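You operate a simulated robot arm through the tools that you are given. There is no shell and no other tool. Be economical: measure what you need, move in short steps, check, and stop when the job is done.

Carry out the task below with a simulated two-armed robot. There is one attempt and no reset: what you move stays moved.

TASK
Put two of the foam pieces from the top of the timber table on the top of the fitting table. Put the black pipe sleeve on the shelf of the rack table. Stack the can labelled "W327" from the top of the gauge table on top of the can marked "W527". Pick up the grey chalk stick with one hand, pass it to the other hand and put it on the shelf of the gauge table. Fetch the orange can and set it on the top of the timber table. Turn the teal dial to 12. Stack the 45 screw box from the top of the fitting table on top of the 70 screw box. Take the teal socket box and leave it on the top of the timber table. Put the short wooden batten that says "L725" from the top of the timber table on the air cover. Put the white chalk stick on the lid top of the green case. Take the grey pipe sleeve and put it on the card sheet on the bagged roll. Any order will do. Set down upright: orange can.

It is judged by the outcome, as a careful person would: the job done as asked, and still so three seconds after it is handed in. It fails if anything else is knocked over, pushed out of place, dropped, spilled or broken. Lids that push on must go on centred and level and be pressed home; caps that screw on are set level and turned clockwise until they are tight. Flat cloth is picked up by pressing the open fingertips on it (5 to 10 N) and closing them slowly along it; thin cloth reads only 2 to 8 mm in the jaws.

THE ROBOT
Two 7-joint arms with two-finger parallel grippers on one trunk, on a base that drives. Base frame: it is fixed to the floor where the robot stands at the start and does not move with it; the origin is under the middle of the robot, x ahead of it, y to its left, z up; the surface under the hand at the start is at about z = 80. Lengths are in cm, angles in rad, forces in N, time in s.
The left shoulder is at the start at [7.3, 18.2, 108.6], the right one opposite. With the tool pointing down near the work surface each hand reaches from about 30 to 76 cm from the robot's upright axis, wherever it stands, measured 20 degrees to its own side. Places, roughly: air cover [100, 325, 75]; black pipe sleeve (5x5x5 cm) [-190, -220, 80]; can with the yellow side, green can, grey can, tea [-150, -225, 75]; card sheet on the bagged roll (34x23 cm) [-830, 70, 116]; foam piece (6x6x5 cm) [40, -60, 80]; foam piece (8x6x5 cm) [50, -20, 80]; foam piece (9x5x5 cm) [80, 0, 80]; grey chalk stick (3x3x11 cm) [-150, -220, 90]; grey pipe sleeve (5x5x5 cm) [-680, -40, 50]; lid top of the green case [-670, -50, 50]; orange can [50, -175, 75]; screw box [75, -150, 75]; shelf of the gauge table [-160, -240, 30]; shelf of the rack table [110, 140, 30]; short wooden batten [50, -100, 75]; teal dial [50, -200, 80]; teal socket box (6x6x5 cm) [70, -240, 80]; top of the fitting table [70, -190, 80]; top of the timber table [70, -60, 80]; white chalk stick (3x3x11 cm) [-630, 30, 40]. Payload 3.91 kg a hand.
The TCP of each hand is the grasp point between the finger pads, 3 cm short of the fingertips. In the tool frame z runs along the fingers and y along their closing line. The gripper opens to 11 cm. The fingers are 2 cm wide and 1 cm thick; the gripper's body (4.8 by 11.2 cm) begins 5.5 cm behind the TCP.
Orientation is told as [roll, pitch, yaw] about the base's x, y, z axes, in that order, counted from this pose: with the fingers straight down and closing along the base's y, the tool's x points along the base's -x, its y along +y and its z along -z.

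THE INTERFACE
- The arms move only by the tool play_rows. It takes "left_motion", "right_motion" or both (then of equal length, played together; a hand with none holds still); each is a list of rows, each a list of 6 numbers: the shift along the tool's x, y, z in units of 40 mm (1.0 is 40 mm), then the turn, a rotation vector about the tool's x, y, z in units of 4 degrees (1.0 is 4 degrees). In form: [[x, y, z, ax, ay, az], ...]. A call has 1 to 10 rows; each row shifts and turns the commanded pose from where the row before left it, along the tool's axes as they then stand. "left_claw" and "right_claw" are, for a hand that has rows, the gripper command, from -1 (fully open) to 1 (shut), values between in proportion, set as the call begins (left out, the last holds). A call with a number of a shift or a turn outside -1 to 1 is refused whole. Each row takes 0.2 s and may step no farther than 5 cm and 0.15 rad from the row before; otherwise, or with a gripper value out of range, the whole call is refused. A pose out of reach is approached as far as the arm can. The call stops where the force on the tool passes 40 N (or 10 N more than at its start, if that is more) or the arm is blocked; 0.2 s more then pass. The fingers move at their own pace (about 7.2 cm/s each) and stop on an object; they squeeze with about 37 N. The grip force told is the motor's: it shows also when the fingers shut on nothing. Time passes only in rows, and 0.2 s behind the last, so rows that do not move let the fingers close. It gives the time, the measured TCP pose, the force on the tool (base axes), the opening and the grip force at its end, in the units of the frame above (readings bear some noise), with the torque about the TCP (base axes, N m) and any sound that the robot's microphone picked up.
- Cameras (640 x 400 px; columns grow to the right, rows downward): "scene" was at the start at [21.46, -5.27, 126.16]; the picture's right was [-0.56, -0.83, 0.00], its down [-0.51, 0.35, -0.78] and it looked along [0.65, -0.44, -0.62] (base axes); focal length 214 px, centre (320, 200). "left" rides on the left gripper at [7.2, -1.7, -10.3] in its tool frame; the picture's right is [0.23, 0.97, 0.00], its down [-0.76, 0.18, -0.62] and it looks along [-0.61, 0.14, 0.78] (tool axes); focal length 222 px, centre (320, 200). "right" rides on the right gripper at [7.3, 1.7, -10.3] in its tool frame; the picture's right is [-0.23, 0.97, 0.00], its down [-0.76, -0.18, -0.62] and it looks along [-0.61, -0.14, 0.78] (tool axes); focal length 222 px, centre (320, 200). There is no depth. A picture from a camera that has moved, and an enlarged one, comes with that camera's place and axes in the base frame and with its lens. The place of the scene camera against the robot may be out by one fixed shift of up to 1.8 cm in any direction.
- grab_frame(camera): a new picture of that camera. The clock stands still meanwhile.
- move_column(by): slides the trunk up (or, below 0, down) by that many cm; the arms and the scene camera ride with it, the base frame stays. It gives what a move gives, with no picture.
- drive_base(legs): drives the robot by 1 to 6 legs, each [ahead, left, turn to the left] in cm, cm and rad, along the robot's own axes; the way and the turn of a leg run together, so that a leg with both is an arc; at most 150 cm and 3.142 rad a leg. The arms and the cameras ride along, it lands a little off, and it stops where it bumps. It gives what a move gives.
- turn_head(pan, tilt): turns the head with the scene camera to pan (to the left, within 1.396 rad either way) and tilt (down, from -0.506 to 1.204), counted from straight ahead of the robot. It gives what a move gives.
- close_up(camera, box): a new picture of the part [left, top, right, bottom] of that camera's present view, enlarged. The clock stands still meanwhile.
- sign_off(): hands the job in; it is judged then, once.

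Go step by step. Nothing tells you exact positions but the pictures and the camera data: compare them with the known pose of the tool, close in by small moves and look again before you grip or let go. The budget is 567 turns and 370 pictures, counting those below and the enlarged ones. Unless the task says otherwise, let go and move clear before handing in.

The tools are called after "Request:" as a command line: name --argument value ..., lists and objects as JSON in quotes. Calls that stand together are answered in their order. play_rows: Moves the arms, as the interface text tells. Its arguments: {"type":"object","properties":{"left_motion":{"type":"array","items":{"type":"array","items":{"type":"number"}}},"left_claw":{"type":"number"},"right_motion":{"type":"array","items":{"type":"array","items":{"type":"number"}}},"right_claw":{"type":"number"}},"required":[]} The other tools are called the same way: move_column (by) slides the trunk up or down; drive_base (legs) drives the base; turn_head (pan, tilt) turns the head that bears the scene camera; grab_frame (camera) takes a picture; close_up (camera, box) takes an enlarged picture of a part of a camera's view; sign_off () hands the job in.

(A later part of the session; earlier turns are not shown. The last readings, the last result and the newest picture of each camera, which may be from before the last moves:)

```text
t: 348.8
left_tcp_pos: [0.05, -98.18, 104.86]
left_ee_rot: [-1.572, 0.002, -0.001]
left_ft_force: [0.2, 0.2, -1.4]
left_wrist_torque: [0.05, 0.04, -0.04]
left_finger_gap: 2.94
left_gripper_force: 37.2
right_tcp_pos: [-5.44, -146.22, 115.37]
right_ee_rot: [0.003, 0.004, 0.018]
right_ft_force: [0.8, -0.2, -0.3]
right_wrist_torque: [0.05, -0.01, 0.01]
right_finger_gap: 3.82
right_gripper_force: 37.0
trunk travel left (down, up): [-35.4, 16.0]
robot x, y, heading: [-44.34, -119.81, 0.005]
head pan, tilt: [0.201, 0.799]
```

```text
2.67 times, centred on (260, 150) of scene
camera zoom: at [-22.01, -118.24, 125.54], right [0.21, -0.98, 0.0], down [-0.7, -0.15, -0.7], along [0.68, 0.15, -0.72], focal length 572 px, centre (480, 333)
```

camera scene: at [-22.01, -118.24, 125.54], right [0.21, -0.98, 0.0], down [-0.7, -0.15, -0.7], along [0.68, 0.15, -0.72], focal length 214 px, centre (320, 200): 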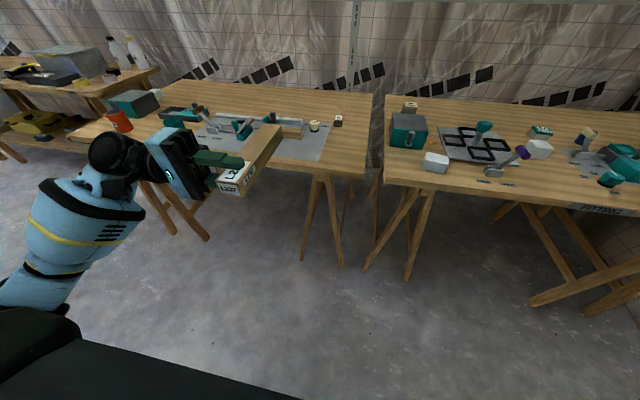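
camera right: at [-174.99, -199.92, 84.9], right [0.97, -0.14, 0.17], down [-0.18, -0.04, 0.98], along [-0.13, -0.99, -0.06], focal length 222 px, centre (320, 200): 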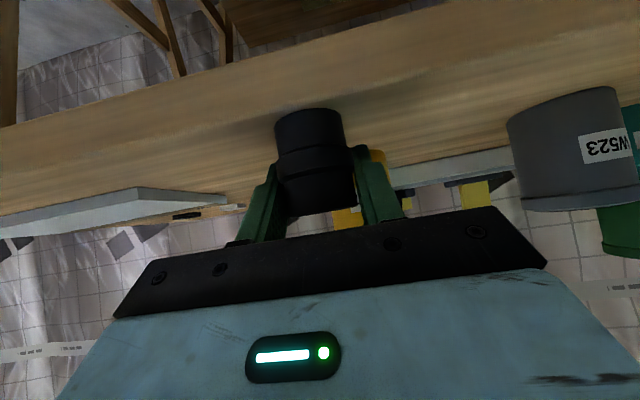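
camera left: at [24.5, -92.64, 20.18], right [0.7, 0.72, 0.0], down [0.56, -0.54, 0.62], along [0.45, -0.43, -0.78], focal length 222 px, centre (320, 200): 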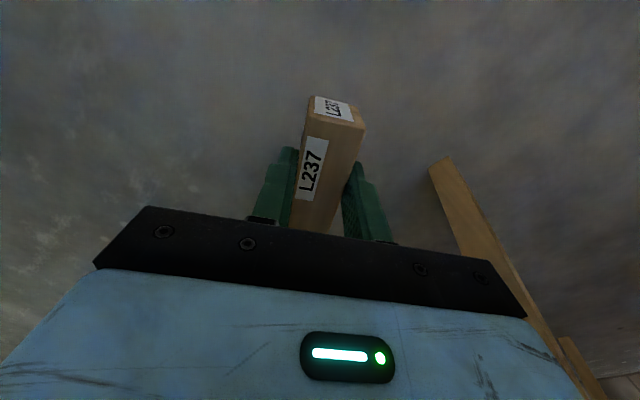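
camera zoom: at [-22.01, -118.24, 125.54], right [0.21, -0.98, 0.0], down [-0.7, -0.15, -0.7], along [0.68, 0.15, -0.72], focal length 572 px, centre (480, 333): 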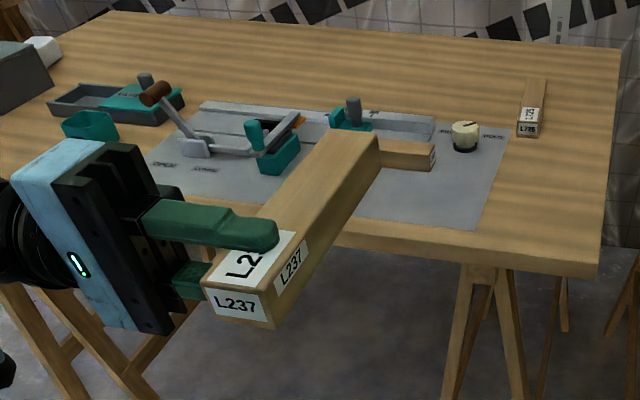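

The roll worked: label up, end label upright, just as it was. I'll set it overhanging the front edge (edge at x≈36.2), release, then re-grip from above. Drive to position.

Request:
drive_base --legs '[[32, 14.4, 0]]'

Request:
turn_head --pan 0.5 --tilt 0.9

Request:
grab_frame --camera "scene"

```text
t: 351.0
left_tcp_pos: [32.03, -83.36, 104.92]
left_ee_rot: [-1.57, 0.001, 0.005]
left_ft_force: [0.6, -0.7, -1.9]
left_wrist_torque: [0.0, 0.1, -0.02]
left_finger_gap: 2.95
left_gripper_force: 36.8
right_tcp_pos: [26.91, -131.54, 115.4]
right_ee_rot: [0.001, 0.004, 0.023]
right_ft_force: [-0.2, 0.9, -0.2]
right_wrist_torque: [-0.01, 0.01, 0.02]
right_finger_gap: 3.82
right_gripper_force: 37.1
trunk travel left (down, up): [-35.4, 16.0]
robot x, y, heading: [-11.61, -104.85, 0.013]
head pan, tilt: [0.201, 0.799]
```

```text
t: 351.8
left_tcp_pos: [32.02, -83.41, 104.87]
left_ee_rot: [-1.571, 0.001, 0.004]
left_ft_force: [0.2, 0.8, -0.4]
left_wrist_torque: [0.01, 0.05, 0.0]
left_finger_gap: 2.95
left_gripper_force: 37.0
right_tcp_pos: [26.95, -131.52, 115.34]
right_ee_rot: [0.003, 0.005, 0.024]
right_ft_force: [-0.7, 0.3, -0.9]
right_wrist_torque: [0.04, -0.01, 0.0]
right_finger_gap: 3.79
right_gripper_force: 36.8
trunk travel left (down, up): [-35.4, 16.0]
robot x, y, heading: [-12.15, -105.2, 0.02]
head pan, tilt: [0.499, 0.901]
```

```text
196 pictures are left
camera scene: at [8.81, -101.6, 124.75], right [0.49, -0.87, 0.0], down [-0.68, -0.39, -0.62], along [0.54, 0.31, -0.78], focal length 214 px, centre (320, 200)
```

scene: 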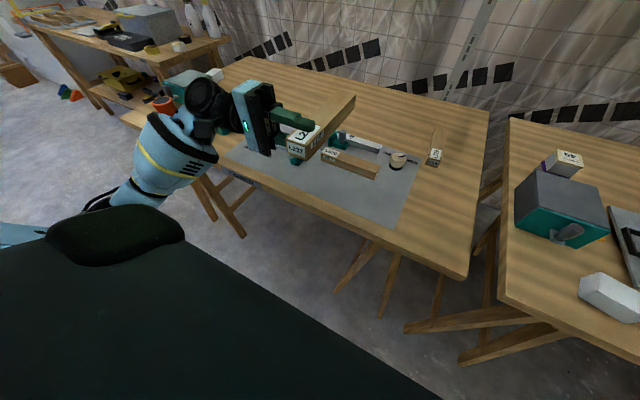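

Request:
play_rows --left_motion '[[-0.25, 0.9, 0, 0, 0, 0], [0, 0.9, 0, 0, 0, 0], [0, 0.9, 0, 0, 0, 0], [0, 0.9, 0, 0, 0, 0], [0, 0.9, 0, 0, 0, 0], [0, 0.7, 0, 0, 0, 0]]'

Request:
close_up --camera "scene" --box '[180, 60, 400, 240]'

Request:
grab_frame --camera "left"

```text
t: 353.2
left_tcp_pos: [33.08, -83.54, 84.13]
left_ee_rot: [-1.571, 0.002, 0.005]
left_ft_force: [0.7, 0.3, -1.4]
left_wrist_torque: [0.01, 0.03, -0.02]
left_finger_gap: 2.97
left_gripper_force: 36.9
right_tcp_pos: [26.92, -131.54, 115.35]
right_ee_rot: [0.001, 0.003, 0.024]
right_ft_force: [-0.4, -0.6, -0.6]
right_wrist_torque: [0.02, 0.03, 0.02]
right_finger_gap: 3.82
right_gripper_force: 37.1
trunk travel left (down, up): [-35.4, 16.0]
robot x, y, heading: [-11.92, -105.07, 0.013]
head pan, tilt: [0.499, 0.901]
```

```text
2.22 times, centred on (290, 150) of scene
camera zoom: at [8.83, -101.57, 124.75], right [0.49, -0.87, 0.0], down [-0.68, -0.39, -0.62], along [0.54, 0.31, -0.78], focal length 477 px, centre (387, 311)
```

zoom: 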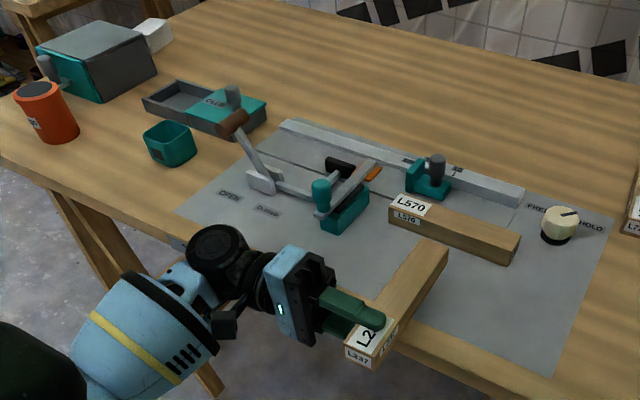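

```text
194 pictures are left
camera left: at [25.8, -73.18, 85.68], right [-0.23, 0.0, -0.97], down [0.76, 0.63, -0.18], along [0.61, -0.78, -0.14], focal length 222 px, centre (320, 200)
```

left: 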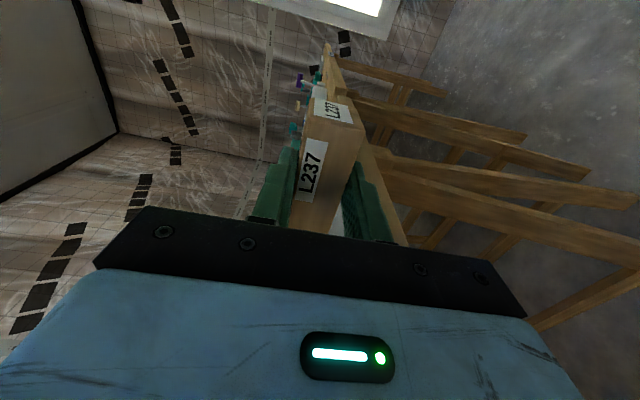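

Request:
play_rows --left_motion '[[0, 0.3, 0, 0, 0, 0], [0, 0.1, 0, 0, 0, 0], [0, 0.05, 0, 0, 0, 0]]'

Request:
close_up --camera "scene" --box '[280, 140, 400, 240]'

```text
t: 354.0
left_tcp_pos: [32.98, -83.23, 82.2]
left_ee_rot: [-1.573, 0.002, 0.005]
left_ft_force: [0.1, -0.1, -0.8]
left_wrist_torque: [0.05, 0.02, -0.02]
left_finger_gap: 2.97
left_gripper_force: 36.8
right_tcp_pos: [26.98, -131.51, 115.3]
right_ee_rot: [0.002, 0.005, 0.025]
right_ft_force: [0.2, -0.3, -0.6]
right_wrist_torque: [0.01, -0.01, 0.02]
right_finger_gap: 3.8
right_gripper_force: 36.3
trunk travel left (down, up): [-35.4, 16.0]
robot x, y, heading: [-12.19, -104.78, 0.016]
head pan, tilt: [0.499, 0.901]
```

```text
4.00 times, centred on (340, 190) of scene
camera zoom: at [8.82, -101.58, 124.75], right [0.49, -0.87, 0.0], down [-0.68, -0.39, -0.62], along [0.54, 0.31, -0.78], focal length 858 px, centre (240, 240)
```

zoom: 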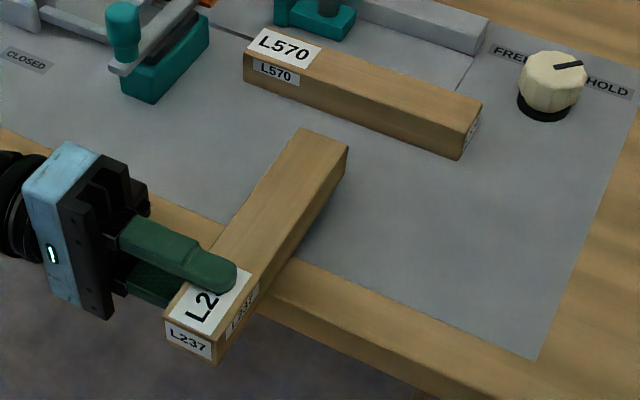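

I lower to contact, then loosen slightly to regrip nearer the end and push it farther onto the table.

Request:
play_rows --left_motion '[[0, 0.04, 0, 0, 0, 0], [0, 0.04, 0, 0, 0, 0]]'

```text
t: 354.6
left_tcp_pos: [33.04, -83.31, 81.92]
left_ee_rot: [-1.571, 0.0, 0.006]
left_ft_force: [0.0, -0.7, -0.7]
left_wrist_torque: [0.0, 0.08, 0.01]
left_finger_gap: 2.96
left_gripper_force: 36.8
right_tcp_pos: [26.98, -131.57, 115.32]
right_ee_rot: [0.001, 0.004, 0.024]
right_ft_force: [0.8, 0.6, -0.2]
right_wrist_torque: [-0.04, 0.02, 0.0]
right_finger_gap: 3.79
right_gripper_force: 37.4
trunk travel left (down, up): [-35.4, 16.0]
robot x, y, heading: [-12.0, -105.21, 0.016]
head pan, tilt: [0.499, 0.901]
```

Request:
play_rows --left_motion '[[0, 0.05, 0, 0, 0, 0], [0, 0.04, 0, 0, 0, 0]]'

```text
t: 355.2
left_tcp_pos: [32.77, -83.42, 81.82]
left_ee_rot: [-1.571, -0.005, 0.007]
left_ft_force: [-0.4, -0.3, -0.9]
left_wrist_torque: [0.04, 0.08, 0.02]
left_finger_gap: 2.96
left_gripper_force: 37.1
right_tcp_pos: [26.82, -131.58, 115.46]
right_ee_rot: [0.002, 0.001, 0.025]
right_ft_force: [0.3, -0.6, -0.8]
right_wrist_torque: [0.0, 0.0, 0.02]
right_finger_gap: 3.79
right_gripper_force: 36.6
trunk travel left (down, up): [-35.4, 16.0]
robot x, y, heading: [-11.81, -105.02, 0.019]
head pan, tilt: [0.499, 0.901]
```

Request:
close_up --camera "scene" --box '[180, 60, 400, 240]'

Request:
grab_frame --camera "left"

```text
2.22 times, centred on (290, 150) of scene
camera zoom: at [8.58, -101.65, 124.8], right [0.49, -0.87, 0.0], down [-0.68, -0.39, -0.62], along [0.54, 0.31, -0.78], focal length 477 px, centre (387, 311)
```

zoom: 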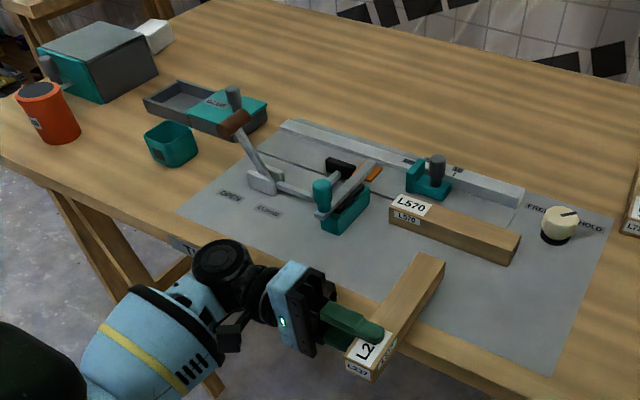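

```text
191 pictures are left
camera left: at [25.57, -73.07, 83.33], right [-0.22, 0.0, -0.97], down [0.76, 0.63, -0.17], along [0.61, -0.78, -0.14], focal length 222 px, centre (320, 200)
```

left: 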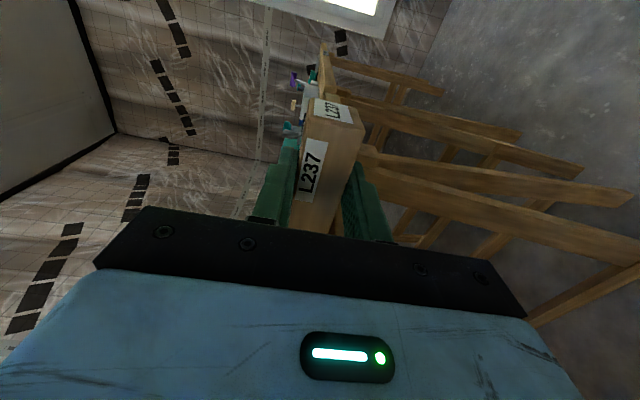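

The wrist touches the table's front edge in this pose. I lift, back off and yaw the hand by +35° so wrist and body stay away from the edge.

Request:
play_rows --left_motion '[[0.4, -0.5, 0, 0, 0, 0], [0.6, -0.6, 0, 0, 0, 0], [0, 0, 0, 0, -0.97, 0], [0, 0, 0, 0, -0.97, 0], [0, 0, 0, 0, -0.97, 0], [0, 0, 0, 0, -0.97, 0], [0, 0, 0, 0, -0.97, 0], [0, 0, 0, 0, -0.97, 0], [0, 0, 0, 0, -0.97, 0], [0, 0, 0, 0, -0.97, 0]]'

Request:
play_rows --left_motion '[[0, 0, 0, 0, -0.97, 0], [-0.5, 0, 0.35, 0, 0, 0], [-0.3, 0, 0.22, 0, 0, 0]]'

Request:
close_up --camera "scene" --box '[180, 60, 400, 240]'

```text
t: 357.4
left_tcp_pos: [28.98, -83.29, 85.94]
left_ee_rot: [-1.569, 0.002, 0.55]
left_ft_force: [0.8, -0.5, -1.2]
left_wrist_torque: [0.02, 0.07, 0.02]
left_finger_gap: 2.95
left_gripper_force: 37.2
right_tcp_pos: [26.86, -131.5, 115.4]
right_ee_rot: [0.003, 0.004, 0.026]
right_ft_force: [-0.7, -0.4, 0.2]
right_wrist_torque: [0.0, 0.0, 0.02]
right_finger_gap: 3.78
right_gripper_force: 37.5
trunk travel left (down, up): [-35.4, 16.0]
robot x, y, heading: [-12.24, -104.89, 0.02]
head pan, tilt: [0.499, 0.901]
```

```text
t: 358.2
left_tcp_pos: [32.96, -83.5, 86.0]
left_ee_rot: [-1.572, 0.0, 0.617]
left_ft_force: [-0.8, 1.0, -1.3]
left_wrist_torque: [0.01, 0.05, 0.02]
left_finger_gap: 2.96
left_gripper_force: 36.6
right_tcp_pos: [26.87, -131.59, 115.38]
right_ee_rot: [0.002, 0.004, 0.024]
right_ft_force: [0.1, 0.4, -0.7]
right_wrist_torque: [0.0, 0.0, 0.01]
right_finger_gap: 3.83
right_gripper_force: 36.8
trunk travel left (down, up): [-35.4, 16.0]
robot x, y, heading: [-12.01, -105.49, 0.019]
head pan, tilt: [0.499, 0.901]
```

```text
2.22 times, centred on (290, 150) of scene
camera zoom: at [8.8, -101.59, 124.75], right [0.49, -0.87, 0.0], down [-0.68, -0.39, -0.62], along [0.54, 0.31, -0.78], focal length 477 px, centre (387, 311)
```

zoom: 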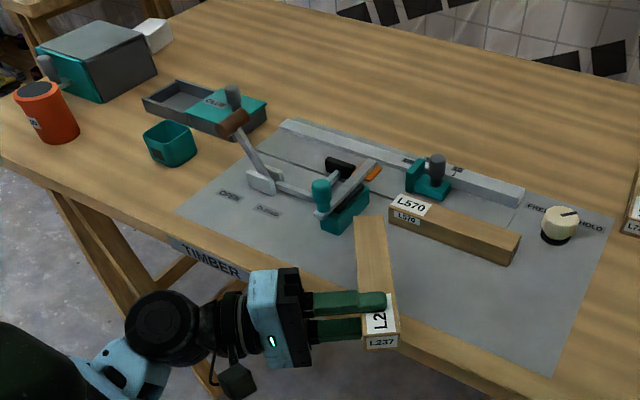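

Request:
play_rows --left_motion '[[0, 0.6, 0, 0, 0, 0], [0, 0.3, 0, 0, 0, 0], [0, 0.06, 0, 0, 0, 0]]'

Request:
play_rows --left_motion '[[0, 0.05, 0, 0, 0, 0], [0, 0.05, 0, 0, 0, 0]]'

Request:
close_up --camera "scene" --box '[260, 120, 400, 240]'

```text
t: 359.0
left_tcp_pos: [32.9, -83.36, 82.16]
left_ee_rot: [-1.57, 0.002, 0.614]
left_ft_force: [-0.6, 1.2, 0.2]
left_wrist_torque: [0.0, 0.07, 0.0]
left_finger_gap: 2.96
left_gripper_force: 37.0
right_tcp_pos: [26.97, -131.58, 115.52]
right_ee_rot: [0.002, 0.003, 0.023]
right_ft_force: [1.0, -0.3, -0.2]
right_wrist_torque: [0.0, -0.04, 0.03]
right_finger_gap: 3.84
right_gripper_force: 37.8
trunk travel left (down, up): [-35.4, 16.0]
robot x, y, heading: [-11.79, -105.48, 0.019]
head pan, tilt: [0.499, 0.901]
```

```text
t: 359.6
left_tcp_pos: [32.95, -83.39, 81.87]
left_ee_rot: [-1.571, 0.002, 0.613]
left_ft_force: [-0.1, 0.3, -0.4]
left_wrist_torque: [-0.02, 0.04, -0.01]
left_finger_gap: 2.94
left_gripper_force: 37.7
right_tcp_pos: [26.86, -131.53, 115.3]
right_ee_rot: [0.003, 0.002, 0.024]
right_ft_force: [-0.4, 0.9, 1.2]
right_wrist_torque: [-0.02, 0.0, -0.01]
right_finger_gap: 3.82
right_gripper_force: 37.4
trunk travel left (down, up): [-35.4, 16.0]
robot x, y, heading: [-11.85, -104.82, 0.019]
head pan, tilt: [0.499, 0.901]
```

```text
3.33 times, centred on (330, 180) of scene
camera zoom: at [8.81, -101.58, 124.75], right [0.49, -0.87, 0.0], down [-0.68, -0.39, -0.62], along [0.54, 0.31, -0.78], focal length 715 px, centre (287, 267)
```

zoom: 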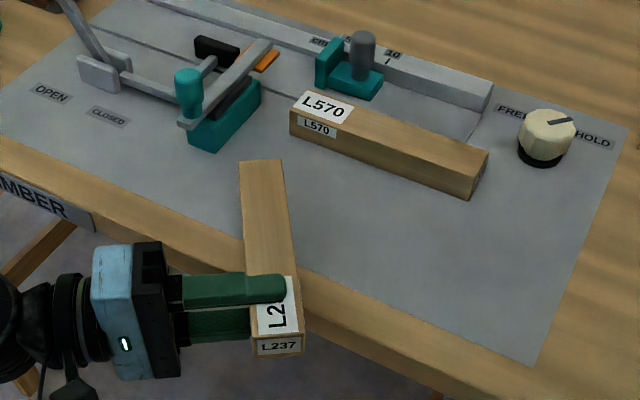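

Request:
play_rows --left_motion '[[0, 0.04, 0, 0, 0, 0], [0, 0.04, 0, 0, 0, 0]]'

```text
t: 360.2
left_tcp_pos: [32.93, -83.39, 81.54]
left_ee_rot: [-1.572, 0.0, 0.612]
left_ft_force: [0.8, 0.7, 0.2]
left_wrist_torque: [0.03, -0.03, -0.01]
left_finger_gap: 2.95
left_gripper_force: 36.2
right_tcp_pos: [26.96, -131.52, 115.43]
right_ee_rot: [0.001, 0.003, 0.024]
right_ft_force: [0.1, -0.8, 0.1]
right_wrist_torque: [0.0, -0.01, 0.01]
right_finger_gap: 3.81
right_gripper_force: 36.7
trunk travel left (down, up): [-35.4, 16.0]
robot x, y, heading: [-12.07, -104.99, 0.018]
head pan, tilt: [0.499, 0.901]
```

Request:
play_rows --left_motion '[[0, 0.04, 0, 0, 0, 0], [0, 0.04, 0, 0, 0, 0]]'

```text
t: 360.8
left_tcp_pos: [32.83, -83.31, 81.52]
left_ee_rot: [-1.576, -0.002, 0.615]
left_ft_force: [-0.5, 0.3, 15.9]
left_wrist_torque: [0.07, -0.45, 0.03]
left_finger_gap: 2.94
left_gripper_force: 37.1
right_tcp_pos: [26.91, -131.56, 115.37]
right_ee_rot: [0.001, 0.001, 0.023]
right_ft_force: [0.2, 0.9, -0.1]
right_wrist_torque: [0.03, 0.0, 0.02]
right_finger_gap: 3.78
right_gripper_force: 37.1
trunk travel left (down, up): [-35.4, 16.0]
robot x, y, heading: [-11.71, -105.19, 0.018]
head pan, tilt: [0.499, 0.901]
```

Contact. Open slightly and watch that it stays.

Request:
play_rows --left_motion '[[0, -0.04, 0, 0, 0, 0], [0, 0, 0, 0, 0, 0], [0, 0, 0, 0, 0, 0]]' --left_claw 0.2

Request:
close_up --camera "scene" --box '[260, 120, 400, 240]'

```text
t: 361.6
left_tcp_pos: [32.83, -83.34, 81.21]
left_ee_rot: [-1.569, 0.003, 0.615]
left_ft_force: [1.2, -0.1, 0.4]
left_wrist_torque: [-0.03, 0.0, 0.01]
left_finger_gap: 4.4
left_gripper_force: 0.2
right_tcp_pos: [27.0, -131.58, 115.46]
right_ee_rot: [0.003, 0.002, 0.025]
right_ft_force: [0.4, -0.1, -0.1]
right_wrist_torque: [-0.02, 0.01, 0.01]
right_finger_gap: 3.79
right_gripper_force: 37.5
trunk travel left (down, up): [-35.4, 16.0]
robot x, y, heading: [-11.99, -104.9, 0.02]
head pan, tilt: [0.499, 0.901]
```

```text
3.33 times, centred on (330, 180) of scene
camera zoom: at [8.81, -101.58, 124.75], right [0.49, -0.87, 0.0], down [-0.68, -0.39, -0.62], along [0.54, 0.31, -0.78], focal length 715 px, centre (287, 267)
```

zoom: 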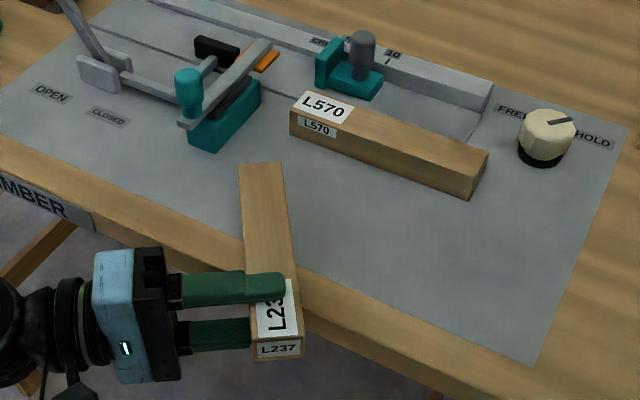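

Request:
play_rows --left_motion '[[0, -0.12, 0, 0, 0, 0], [0, 0, -0.6, 0, 0, 0], [0, 0, -1, 0, 0, 0], [0, 0, -1, 0, 0, 0], [0, 0, -1, 0, 0, 0]]'

Request:
grab_frame --camera "scene"

```text
t: 362.8
left_tcp_pos: [24.58, -71.65, 81.62]
left_ee_rot: [-1.571, -0.001, 0.614]
left_ft_force: [0.8, 0.3, -0.9]
left_wrist_torque: [0.03, 0.01, 0.04]
left_finger_gap: 4.39
left_gripper_force: 0.0
right_tcp_pos: [26.95, -131.57, 115.39]
right_ee_rot: [0.003, 0.005, 0.024]
right_ft_force: [-1.0, -0.3, 0.0]
right_wrist_torque: [-0.01, -0.01, 0.0]
right_finger_gap: 3.79
right_gripper_force: 36.9
trunk travel left (down, up): [-35.4, 16.0]
robot x, y, heading: [-12.25, -105.04, 0.019]
head pan, tilt: [0.499, 0.901]
```

```text
187 pictures are left
camera scene: at [8.78, -101.56, 124.75], right [0.49, -0.87, 0.0], down [-0.68, -0.39, -0.62], along [0.54, 0.31, -0.78], focal length 214 px, centre (320, 200)
```

scene: 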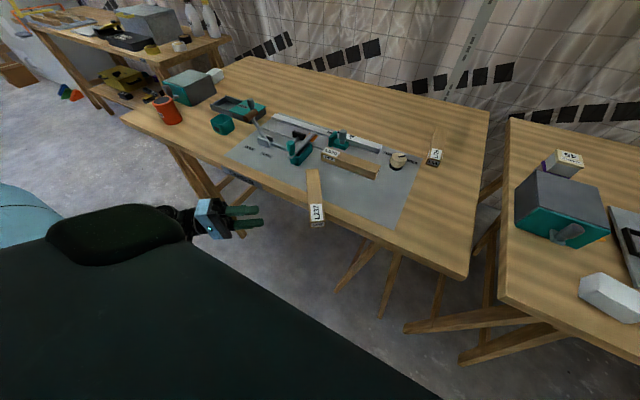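

It stays. Raise, un-roll the hand to vertical, and come over the batten from above.

Request:
play_rows --left_motion '[[0, -0.9, 0, 0, 0, 0], [0, -0.9, 0, 0, 0, 0], [0, -0.9, 0, 0, 0, 0], [0, -0.9, 0, 0, 0, 0], [0, -0.9, 0, 0, 0, 0], [0, -0.5, 0, 0, 0, 0]]'

Request:
play_rows --left_motion '[[0, 0, 0, -1, 0, 0], [0, 0, 0, -1, 0, 0], [0, 0, 0, -1, 0, 0], [0, 0, 0, -1, 0, 0], [0, 0, 0, -1, 0, 0], [0, 0, 0, -1, 0, 0], [0, 0, 0, -1, 0, 0], [0, 0, 0, -1, 0, 0], [0, 0, 0, -1, 0, 0], [0, 0, 0, -1, 0, 0]]'

Request:
play_rows --left_motion '[[0, 0, 0, -1, 0, 0], [0, 0, 0, -1, 0, 0], [0, 0, 0, -1, 0, 0], [0, 0, 0, -1, 0, 0], [0, 0, 0, -1, 0, 0], [0, 0, 0, -1, 0, 0], [0, 0, 0, -1, 0, 0], [0, 0, 0, -1, 0, 0], [0, 0, 0, -1, 0, 0], [0, 0, 0, -1, 0, 0]]'

Request:
play_rows --left_motion '[[0, 0, 0, -1, 0, 0], [0, 0, 0, -1, 0, 0], [0, 0, 0, -0.5, 0, 0]]' --left_claw -0.4

```text
t: 364.2
left_tcp_pos: [24.65, -71.55, 101.78]
left_ee_rot: [-1.571, 0.003, 0.615]
left_ft_force: [0.5, -1.0, -0.3]
left_wrist_torque: [0.02, -0.02, 0.0]
left_finger_gap: 4.38
left_gripper_force: 0.1
right_tcp_pos: [26.92, -131.52, 115.46]
right_ee_rot: [0.003, 0.002, 0.023]
right_ft_force: [0.8, 0.1, -0.1]
right_wrist_torque: [-0.02, 0.01, 0.01]
right_finger_gap: 3.79
right_gripper_force: 37.5
trunk travel left (down, up): [-35.4, 16.0]
robot x, y, heading: [-11.75, -105.13, 0.013]
head pan, tilt: [0.499, 0.901]
```

```text
t: 366.4
left_tcp_pos: [24.7, -71.69, 101.7]
left_ee_rot: [-0.872, 0.003, 0.616]
left_ft_force: [0.1, 0.4, 0.7]
left_wrist_torque: [-0.04, 0.01, -0.01]
left_finger_gap: 4.41
left_gripper_force: 0.1
right_tcp_pos: [27.02, -131.59, 115.43]
right_ee_rot: [0.002, 0.004, 0.025]
right_ft_force: [1.0, 0.3, 0.4]
right_wrist_torque: [-0.01, 0.02, -0.02]
right_finger_gap: 3.8
right_gripper_force: 37.0
trunk travel left (down, up): [-35.4, 16.0]
robot x, y, heading: [-12.04, -105.02, 0.014]
head pan, tilt: [0.499, 0.901]
```

```text
t: 368.6
left_tcp_pos: [24.58, -71.64, 101.71]
left_ee_rot: [-0.172, 0.0, 0.615]
left_ft_force: [-0.9, -0.3, 0.0]
left_wrist_torque: [-0.02, -0.02, 0.03]
left_finger_gap: 4.43
left_gripper_force: 0.2
right_tcp_pos: [26.91, -131.66, 115.37]
right_ee_rot: [0.002, 0.004, 0.024]
right_ft_force: [0.7, -0.1, 0.7]
right_wrist_torque: [-0.02, 0.02, 0.01]
right_finger_gap: 3.79
right_gripper_force: 37.5
trunk travel left (down, up): [-35.4, 16.0]
robot x, y, heading: [-12.19, -105.43, 0.018]
head pan, tilt: [0.499, 0.901]
```

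```text
t: 369.4
left_tcp_pos: [24.6, -71.61, 101.83]
left_ee_rot: [0.001, 0.002, 0.616]
left_ft_force: [-0.6, -0.4, 0.4]
left_wrist_torque: [-0.01, 0.01, 0.03]
left_finger_gap: 7.71
left_gripper_force: 0.0
right_tcp_pos: [26.92, -131.59, 115.45]
right_ee_rot: [0.002, 0.003, 0.023]
right_ft_force: [0.0, 0.6, -0.4]
right_wrist_torque: [-0.02, -0.01, -0.01]
right_finger_gap: 3.79
right_gripper_force: 36.8
trunk travel left (down, up): [-35.4, 16.0]
robot x, y, heading: [-12.09, -104.68, 0.017]
head pan, tilt: [0.499, 0.901]
```

Request:
play_rows --left_motion '[[-0.27, -0.83, 0.2, 0, 0, 0], [-0.27, -0.83, 0.2, 0, 0, 0], [-0.27, -0.83, 0.2, 0, 0, 0], [-0.27, -0.83, 0.2, 0, 0, 0], [-0.27, -0.83, 0.2, 0, 0, 0]]'

Request:
grab_frame --camera "left"

```text
t: 370.6
left_tcp_pos: [38.94, -82.26, 97.92]
left_ee_rot: [0.0, 0.001, 0.615]
left_ft_force: [-0.6, -0.3, 0.1]
left_wrist_torque: [-0.05, 0.04, -0.05]
left_finger_gap: 7.71
left_gripper_force: 0.1
right_tcp_pos: [26.99, -131.5, 115.45]
right_ee_rot: [0.002, 0.006, 0.024]
right_ft_force: [0.0, 0.2, 0.0]
right_wrist_torque: [-0.01, 0.03, -0.03]
right_finger_gap: 3.81
right_gripper_force: 37.2
trunk travel left (down, up): [-35.4, 16.0]
robot x, y, heading: [-12.07, -104.85, 0.016]
head pan, tilt: [0.499, 0.901]
```

```text
186 pictures are left
camera left: at [33.97, -87.78, 108.03], right [-0.75, 0.66, 0.0], down [0.52, 0.59, 0.62], along [0.41, 0.47, -0.78], focal length 222 px, centre (320, 200)
```

left: 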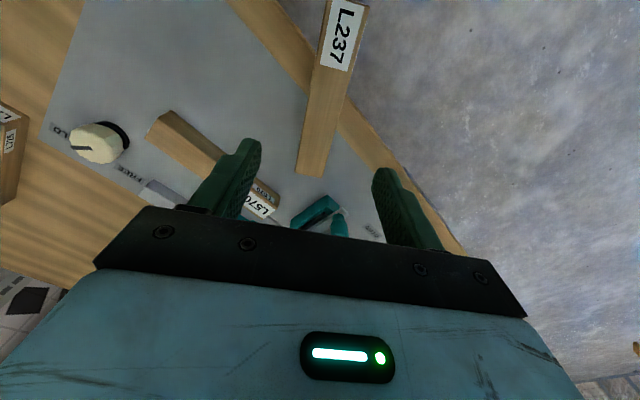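

Request:
play_rows --left_motion '[[0, 0.17, 0.5, 0, 0, 0], [0, 0, 1, 0, 0, 0], [0, 0, 1, 0, 0, 0], [0, 0, 0.95, 0, 0, 0]]'

Request:
play_rows --left_motion '[[0, 0, 0, 0, 0, 0], [0, 0, 0, 0, 0, 0], [0, 0, 0, 0, 0, 0]]' --left_claw 1

Request:
play_rows --left_motion '[[0, 0, -0.5, 0, 0, 0], [0, 0, -1, 0, 0, 0], [0, 0, -1, 0, 0, 0], [0, 0, -0.8, 0, 0, 0]]'

Request:
grab_frame --camera "left"

```text
t: 371.6
left_tcp_pos: [38.4, -81.7, 83.94]
left_ee_rot: [-0.001, 0.001, 0.618]
left_ft_force: [0.1, -0.4, -0.5]
left_wrist_torque: [0.01, 0.04, 0.02]
left_finger_gap: 7.69
left_gripper_force: 0.0
right_tcp_pos: [27.05, -131.51, 115.43]
right_ee_rot: [0.001, 0.004, 0.024]
right_ft_force: [0.7, 0.3, -0.3]
right_wrist_torque: [0.0, -0.02, 0.0]
right_finger_gap: 3.79
right_gripper_force: 36.5
trunk travel left (down, up): [-35.4, 16.0]
robot x, y, heading: [-12.0, -105.03, 0.015]
head pan, tilt: [0.499, 0.901]
```

```text
t: 372.4
left_tcp_pos: [38.24, -81.72, 83.98]
left_ee_rot: [0.001, 0.003, 0.616]
left_ft_force: [1.1, -1.3, 0.5]
left_wrist_torque: [0.01, -0.07, -0.03]
left_finger_gap: 3.72
left_gripper_force: 37.1
right_tcp_pos: [26.91, -131.65, 115.39]
right_ee_rot: [0.002, 0.003, 0.023]
right_ft_force: [-0.4, -1.1, -1.0]
right_wrist_torque: [-0.02, 0.02, 0.0]
right_finger_gap: 3.81
right_gripper_force: 37.1
trunk travel left (down, up): [-35.4, 16.0]
robot x, y, heading: [-12.16, -105.13, 0.013]
head pan, tilt: [0.499, 0.901]
```

```text
t: 373.4
left_tcp_pos: [38.11, -81.7, 97.36]
left_ee_rot: [0.0, 0.003, 0.613]
left_ft_force: [-2.1, 0.1, 0.0]
left_wrist_torque: [0.02, 0.0, -0.02]
left_finger_gap: 3.69
left_gripper_force: 37.2
right_tcp_pos: [26.86, -131.65, 115.57]
right_ee_rot: [0.002, 0.002, 0.024]
right_ft_force: [0.2, -0.2, -0.3]
right_wrist_torque: [-0.03, -0.02, -0.03]
right_finger_gap: 3.83
right_gripper_force: 36.9
trunk travel left (down, up): [-35.4, 16.0]
robot x, y, heading: [-12.07, -105.34, 0.02]
head pan, tilt: [0.499, 0.901]
```

```text
185 pictures are left
camera left: at [33.22, -87.34, 107.57], right [-0.75, 0.66, 0.0], down [0.52, 0.58, 0.62], along [0.41, 0.47, -0.78], focal length 222 px, centre (320, 200)
```

left: 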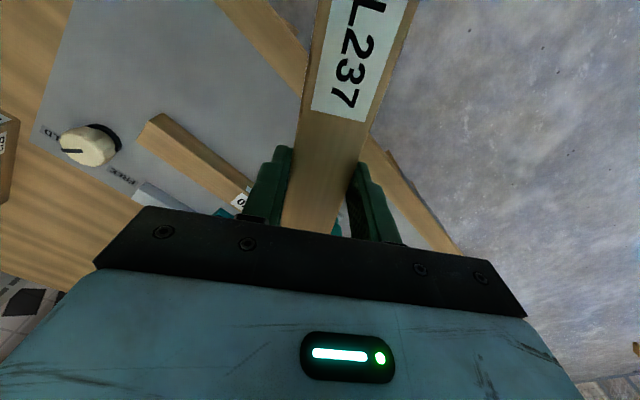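

Gripped flat (3.7 cm wide, label up). Raise and rotate it to lie along y (yaw −90°).

Request:
play_rows --left_motion '[[0, 0, -0.9, 0, 0, 0], [0, 0, -0.9, 0, 0, 0], [0, 0, 0, 0, 0, 1], [0, 0, 0, 0, 0, 1], [0, 0, 0, 0, 0, 1], [0, 0, 0, 0, 0, 1], [0, 0, 0, 0, 0, 1], [0, 0, 0, 0, 0, 1], [0, 0, 0, 0, 0, 1], [0, 0, 0, 0, 0, 1]]'

Request:
play_rows --left_motion '[[0, 0, 0, 0, 0, 1], [0, 0, 0, 0, 0, 1], [0, 0, 0, 0, 0, 1], [0, 0, 0, 0, 0, 1], [0, 0, 0, 0, 0, 1], [0, 0, 0, 0, 0, 1], [0, 0, 0, 0, 0, 1], [0, 0, 0, 0, 0, 1], [0, 0, 0, 0, 0, 1], [0, 0, 0, 0, 0, 1]]'

Request:
play_rows --left_motion '[[0, 0, 0, 0, 0, 1], [0, 0, 0, 0, 0, 1], [0, 0, 0, 0, 0, 1], [0, 0, 0, 0, 0, 1], [0, 0, 0, 0, 0, 1], [0, 0, 0, 0, 0, 1], [0, 0, 0, 0, 0, 1], [0, 0, 0, 0, 0, 1], [0, 0, 0, 0, 0, 1], [0, 0, 0, 0, 0, 1]]'

Request:
play_rows --left_motion '[[0, 0, 0, 0, 0, 1], [0, 0, 0, 0, 0, 1], [0, 0, 0, 0, 0, 1], [0, 0, 0, 0, 0, 0.3]]'

Request:
grab_frame --camera "scene"

```text
t: 375.6
left_tcp_pos: [38.24, -81.47, 104.43]
left_ee_rot: [0.001, 0.001, 0.056]
left_ft_force: [-0.1, 0.0, -1.1]
left_wrist_torque: [0.01, -0.03, -0.01]
left_finger_gap: 3.72
left_gripper_force: 36.4
right_tcp_pos: [26.98, -131.48, 115.37]
right_ee_rot: [0.002, 0.004, 0.024]
right_ft_force: [0.7, -0.7, -1.4]
right_wrist_torque: [0.01, 0.04, -0.02]
right_finger_gap: 3.81
right_gripper_force: 37.6
trunk travel left (down, up): [-35.4, 16.0]
robot x, y, heading: [-12.14, -104.85, 0.018]
head pan, tilt: [0.499, 0.901]
```

```text
t: 377.8
left_tcp_pos: [38.16, -81.51, 104.28]
left_ee_rot: [-0.003, 0.001, -0.642]
left_ft_force: [0.5, 0.0, -1.3]
left_wrist_torque: [0.0, 0.0, 0.01]
left_finger_gap: 3.73
left_gripper_force: 36.5
right_tcp_pos: [26.93, -131.52, 115.4]
right_ee_rot: [0.003, 0.004, 0.024]
right_ft_force: [0.0, -0.7, 0.3]
right_wrist_torque: [0.01, 0.05, 0.01]
right_finger_gap: 3.78
right_gripper_force: 37.4
trunk travel left (down, up): [-35.4, 16.0]
robot x, y, heading: [-12.01, -104.87, 0.013]
head pan, tilt: [0.499, 0.901]
```

```text
t: 380.0
left_tcp_pos: [38.27, -81.43, 104.42]
left_ee_rot: [-0.002, 0.0, -1.341]
left_ft_force: [-0.1, -0.4, -0.6]
left_wrist_torque: [0.02, 0.0, 0.06]
left_finger_gap: 3.72
left_gripper_force: 37.1
right_tcp_pos: [26.99, -131.5, 115.43]
right_ee_rot: [0.001, 0.003, 0.025]
right_ft_force: [-0.8, -0.8, -0.4]
right_wrist_torque: [-0.01, -0.01, 0.0]
right_finger_gap: 3.79
right_gripper_force: 37.0
trunk travel left (down, up): [-35.4, 16.0]
robot x, y, heading: [-11.94, -105.38, 0.018]
head pan, tilt: [0.499, 0.901]
```

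```text
t: 381.0
left_tcp_pos: [38.19, -81.57, 104.41]
left_ee_rot: [0.0, 0.0, -1.571]
left_ft_force: [-0.4, -0.8, -1.2]
left_wrist_torque: [-0.02, -0.03, -0.01]
left_finger_gap: 3.72
left_gripper_force: 37.6
right_tcp_pos: [26.89, -131.68, 115.33]
right_ee_rot: [0.001, 0.004, 0.024]
right_ft_force: [-0.4, 0.0, 0.4]
right_wrist_torque: [-0.01, 0.03, 0.0]
right_finger_gap: 3.77
right_gripper_force: 37.5
trunk travel left (down, up): [-35.4, 16.0]
robot x, y, heading: [-12.05, -105.27, 0.017]
head pan, tilt: [0.499, 0.901]
```

```text
184 pictures are left
camera scene: at [8.81, -101.58, 124.75], right [0.49, -0.87, 0.0], down [-0.68, -0.39, -0.62], along [0.54, 0.31, -0.78], focal length 214 px, centre (320, 200)
```

scene: 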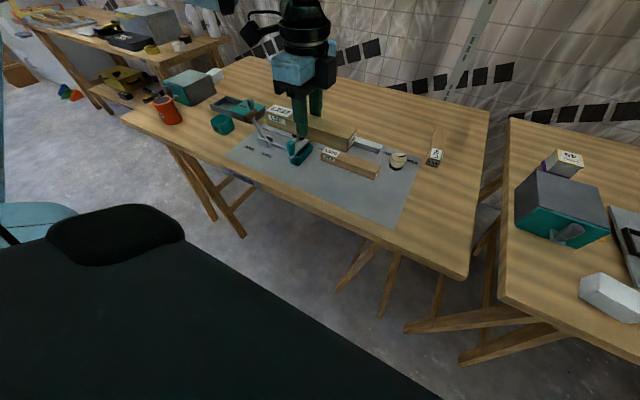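

I place it back at its original spot, centre about [42.3,-84.4].

Request:
play_rows --left_motion '[[-0.43, 0.52, 0, 0, 0, 0], [-0.42, 0.51, 0, 0, 0, 0], [0, 0, 1, 0, 0, 0], [0, 0, 1, 0, 0, 0], [0, 0, 1, 0, 0, 0], [0, 0, 1, 0, 0, 0], [0, 0, 0.8, 0, 0, 0]]'

Request:
grab_frame --camera "scene"

```text
t: 382.6
left_tcp_pos: [42.32, -84.96, 85.04]
left_ee_rot: [0.001, 0.0, -1.571]
left_ft_force: [-0.8, -0.2, -1.0]
left_wrist_torque: [0.01, -0.02, 0.0]
left_finger_gap: 3.72
left_gripper_force: 37.2
right_tcp_pos: [26.94, -131.53, 115.48]
right_ee_rot: [0.003, 0.004, 0.024]
right_ft_force: [-0.2, 0.5, -0.1]
right_wrist_torque: [-0.02, -0.06, 0.01]
right_finger_gap: 3.79
right_gripper_force: 36.9
trunk travel left (down, up): [-35.4, 16.0]
robot x, y, heading: [-12.32, -105.37, 0.016]
head pan, tilt: [0.499, 0.901]
```

```text
183 pictures are left
camera scene: at [8.85, -101.56, 124.74], right [0.49, -0.87, 0.0], down [-0.68, -0.39, -0.62], along [0.54, 0.31, -0.78], focal length 214 px, centre (320, 200)
```

scene: 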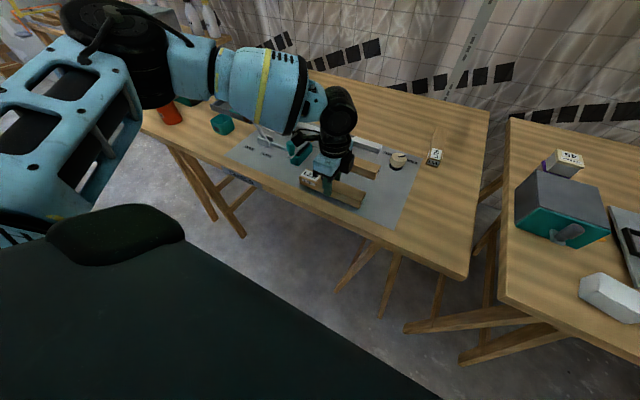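

Request:
play_rows --left_motion '[[0, 0, 0.15, 0, 0, 0], [0, 0, 0.06, 0, 0, 0], [0, 0, 0.05, 0, 0, 0]]'

```text
t: 383.4
left_tcp_pos: [42.42, -84.81, 84.2]
left_ee_rot: [-0.001, -0.001, -1.568]
left_ft_force: [0.9, 0.0, -1.0]
left_wrist_torque: [0.0, -0.03, 0.02]
left_finger_gap: 3.74
left_gripper_force: 37.1
right_tcp_pos: [26.91, -131.56, 115.39]
right_ee_rot: [0.004, 0.003, 0.025]
right_ft_force: [0.0, 0.5, -0.4]
right_wrist_torque: [-0.03, 0.01, 0.03]
right_finger_gap: 3.79
right_gripper_force: 36.7
trunk travel left (down, up): [-35.4, 16.0]
robot x, y, heading: [-11.76, -105.23, 0.02]
head pan, tilt: [0.499, 0.901]
```

Request:
play_rows --left_motion '[[0, 0, 0.05, 0, 0, 0], [0, 0, 0.04, 0, 0, 0]]'

```text
t: 384.0
left_tcp_pos: [42.41, -84.82, 83.89]
left_ee_rot: [0.001, -0.001, -1.571]
left_ft_force: [-0.1, -1.2, 8.9]
left_wrist_torque: [0.84, 0.09, 0.06]
left_finger_gap: 3.73
left_gripper_force: 37.1
right_tcp_pos: [26.85, -131.55, 115.48]
right_ee_rot: [0.002, 0.003, 0.025]
right_ft_force: [-0.2, -0.8, -0.9]
right_wrist_torque: [0.03, -0.01, 0.01]
right_finger_gap: 3.78
right_gripper_force: 37.5
trunk travel left (down, up): [-35.4, 16.0]
robot x, y, heading: [-11.8, -105.19, 0.01]
head pan, tilt: [0.499, 0.901]
```

Contact. Release gently and lift.

Request:
play_rows --left_motion '[[0, 0, 0, 0, 0, 0], [0, 0, 0, 0, 0, 0], [0, 0, -0.4, 0, 0, 0], [0, 0, -0.9, 0, 0, 0], [0, 0, -1, 0, 0, 0], [0, 0, -1, 0, 0, 0], [0, 0, -1, 0, 0, 0]]' --left_claw 0

Request:
drive_base --legs '[[-34, 0, 0]]'

Request:
grab_frame --camera "scene"

```text
t: 385.6
left_tcp_pos: [42.03, -85.1, 101.03]
left_ee_rot: [-0.003, 0.0, -1.572]
left_ft_force: [0.5, -0.1, 0.0]
left_wrist_torque: [0.04, -0.01, -0.02]
left_finger_gap: 5.5
left_gripper_force: 0.2
right_tcp_pos: [26.96, -131.47, 115.44]
right_ee_rot: [0.002, 0.002, 0.024]
right_ft_force: [0.4, -0.1, -0.2]
right_wrist_torque: [-0.02, -0.03, 0.04]
right_finger_gap: 3.79
right_gripper_force: 37.3
trunk travel left (down, up): [-35.4, 16.0]
robot x, y, heading: [-11.92, -105.43, 0.013]
head pan, tilt: [0.499, 0.901]
```

```text
t: 387.9
left_tcp_pos: [8.21, -85.68, 101.03]
left_ee_rot: [-0.001, 0.0, -1.571]
left_ft_force: [-0.1, -0.5, -0.3]
left_wrist_torque: [0.05, 0.01, 0.02]
left_finger_gap: 5.49
left_gripper_force: 0.1
right_tcp_pos: [-7.05, -132.16, 115.37]
right_ee_rot: [0.003, 0.003, 0.023]
right_ft_force: [0.6, 0.0, 0.6]
right_wrist_torque: [-0.01, -0.03, -0.01]
right_finger_gap: 3.76
right_gripper_force: 37.3
trunk travel left (down, up): [-35.4, 16.0]
robot x, y, heading: [-46.18, -105.7, 0.012]
head pan, tilt: [0.499, 0.901]
```

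```text
182 pictures are left
camera scene: at [-25.23, -102.13, 124.75], right [0.49, -0.87, 0.0], down [-0.68, -0.38, -0.62], along [0.54, 0.3, -0.78], focal length 214 px, centre (320, 200)
```

scene: 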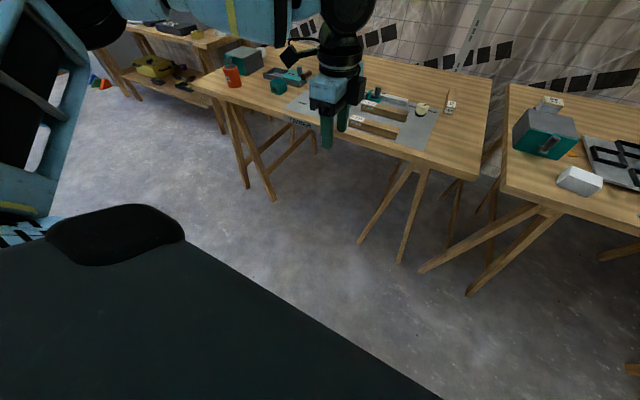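

L237 is back in place, label up. Next deliver the sleeve: restore hand orientations and drive toward the rack table.

Request:
play_rows --left_motion '[[0, 0, -0.5, 0, 0, -1], [0, 0, -0.5, 0, 0, -1], [0, 0, -0.5, 0, 0, -1], [0, 0, 0, 0, 0, -1], [0, 0, 0, 0, 0, -1], [0, 0, 0, 0, 0, -1], [0, 0, 0, 0, 0, -1], [0, 0, 0, 0, 0, -1], [0, 0, 0, 0, 0, -1], [0, 0, 0, 0, 0, -1]]' --right_motion '[[-0.9, 0, 0, 0, 0, 0], [-0.9, 0, 0, 0, 0, 0], [-0.9, 0, 0, 0, 0, 0], [-0.9, 0, 0, 0, 0, 0], [0, 0, 0, 0, -0.97, 0], [0, 0, 0, 0, -0.97, 0], [0, 0, 0, 0, -0.97, 0], [0, 0, 0, 0, -0.97, 0], [0, 0, 0, 0, -0.97, 0], [0, 0, 0, 0, -0.97, 0]]'

Request:
play_rows --left_motion '[[0, 0, 0, 0, 0, -1], [0, 0, 0, 0, 0, -1], [0, 0, 0, 0, 0, -1], [0, 0, 0, 0, 0, -1], [0, 0, 0, 0, 0, -1], [0, 0, 0, 0, 0, -1], [0, 0, 0, 0, 0, -1], [0, 0, 0, 0, 0, -1], [0, 0, 0, 0, 0, -1], [0, 0, 0, 0, 0, -1]]' --right_motion '[[0, 0, 0, 0, -0.97, 0], [0, 0, 0, 0, -0.97, 0], [0, 0, 0, 0, -0.97, 0], [0, 0, 0, 0, -0.97, 0], [0, 0, 0, 0, -0.97, 0], [0, 0, 0, 0, -0.97, 0], [0, 0, 0, 0, -0.55, 0], [0, 0, 0, 0, 0, 0], [0, 0, 0, 0, 0, 0], [0, 0, 0, 0, 0, 0]]'

Request:
play_rows --left_motion '[[0, 0, 0, 0, 0, -1], [0, 0, 0, 0, 0, -1], [0, 0, 0, 0, 0, -0.5]]'

Request:
drive_base --legs '[[0, 110, 0], [0, 110, 0]]'

Request:
turn_head --pan 0 --tilt 0.6

Request:
grab_frame --camera "scene"

```text
t: 390.1
left_tcp_pos: [8.13, -85.71, 106.91]
left_ee_rot: [-0.003, 0.0, -0.874]
left_ft_force: [0.1, -0.8, 0.1]
left_wrist_torque: [0.04, 0.0, 0.02]
left_finger_gap: 5.48
left_gripper_force: 0.1
right_tcp_pos: [7.38, -131.83, 115.33]
right_ee_rot: [0.001, -0.403, 0.021]
right_ft_force: [0.5, -0.1, 0.0]
right_wrist_torque: [0.01, -0.01, 0.0]
right_finger_gap: 3.8
right_gripper_force: 36.8
trunk travel left (down, up): [-35.4, 16.0]
robot x, y, heading: [-45.85, -105.89, 0.012]
head pan, tilt: [0.499, 0.901]
```

```text
t: 392.3
left_tcp_pos: [8.2, -85.76, 106.99]
left_ee_rot: [-0.003, 0.003, -0.172]
left_ft_force: [-0.1, 0.3, 0.4]
left_wrist_torque: [-0.02, 0.0, 0.01]
left_finger_gap: 5.5
left_gripper_force: 0.2
right_tcp_pos: [7.3, -131.84, 115.37]
right_ee_rot: [0.002, -0.848, 0.021]
right_ft_force: [-0.3, -0.4, -0.3]
right_wrist_torque: [0.01, -0.01, -0.01]
right_finger_gap: 3.79
right_gripper_force: 37.5
trunk travel left (down, up): [-35.4, 16.0]
robot x, y, heading: [-46.15, -105.71, 0.019]
head pan, tilt: [0.499, 0.901]
```

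```text
t: 393.1
left_tcp_pos: [8.36, -85.59, 106.98]
left_ee_rot: [0.0, 0.001, 0.001]
left_ft_force: [0.2, -0.9, -0.6]
left_wrist_torque: [0.01, -0.02, 0.0]
left_finger_gap: 5.49
left_gripper_force: 0.1
right_tcp_pos: [7.36, -131.72, 115.44]
right_ee_rot: [0.002, -0.848, 0.021]
right_ft_force: [0.1, -0.3, -0.5]
right_wrist_torque: [-0.03, 0.01, -0.03]
right_finger_gap: 3.79
right_gripper_force: 36.8
trunk travel left (down, up): [-35.4, 16.0]
robot x, y, heading: [-45.94, -105.37, 0.017]
head pan, tilt: [0.499, 0.901]
```

```text
t: 412.6
left_tcp_pos: [6.01, 134.83, 106.97]
left_ee_rot: [0.002, 0.001, -0.012]
left_ft_force: [0.0, -0.7, 0.2]
left_wrist_torque: [0.02, 0.04, -0.01]
left_finger_gap: 5.49
left_gripper_force: 0.1
right_tcp_pos: [4.72, 88.67, 115.33]
right_ee_rot: [0.003, -0.848, 0.008]
right_ft_force: [-0.3, 0.5, -0.3]
right_wrist_torque: [0.02, 0.0, 0.01]
right_finger_gap: 3.73
right_gripper_force: 36.9
trunk travel left (down, up): [-35.4, 16.0]
robot x, y, heading: [-48.09, 115.52, 0.0]
head pan, tilt: [0.499, 0.901]
```

```text
t: 413.6
left_tcp_pos: [6.1, 134.79, 107.01]
left_ee_rot: [0.001, 0.003, -0.014]
left_ft_force: [0.5, 0.1, -1.0]
left_wrist_torque: [0.04, 0.0, 0.03]
left_finger_gap: 5.49
left_gripper_force: 0.0
right_tcp_pos: [4.72, 88.7, 115.4]
right_ee_rot: [0.004, -0.849, 0.008]
right_ft_force: [-0.2, 0.0, 0.1]
right_wrist_torque: [0.03, 0.02, 0.04]
right_finger_gap: 3.74
right_gripper_force: 37.2
trunk travel left (down, up): [-35.4, 16.0]
robot x, y, heading: [-47.9, 115.33, 0.004]
head pan, tilt: [0.0, 0.6]
```

```text
181 pictures are left
camera scene: at [-25.24, 115.08, 127.22], right [0.0, -1.0, 0.0], down [-0.57, 0.0, -0.82], along [0.82, 0.0, -0.57], focal length 214 px, centre (320, 200)
```

scene: 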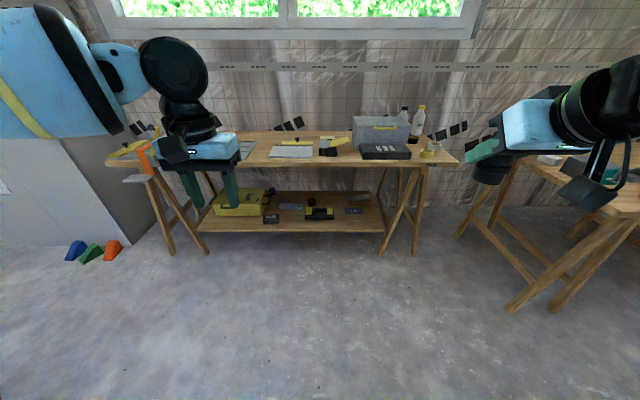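

Request:
close_up --camera "scene" --box '[190, 130, 430, 260]'

```text
2.67 times, centred on (310, 195) of scene
camera zoom: at [-25.24, 115.08, 127.22], right [0.0, -1.0, 0.0], down [-0.57, 0.0, -0.82], along [0.82, 0.0, -0.57], focal length 572 px, centre (347, 213)
```

zoom: 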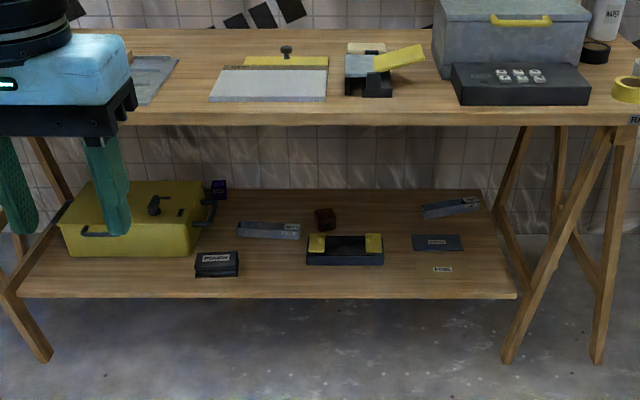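

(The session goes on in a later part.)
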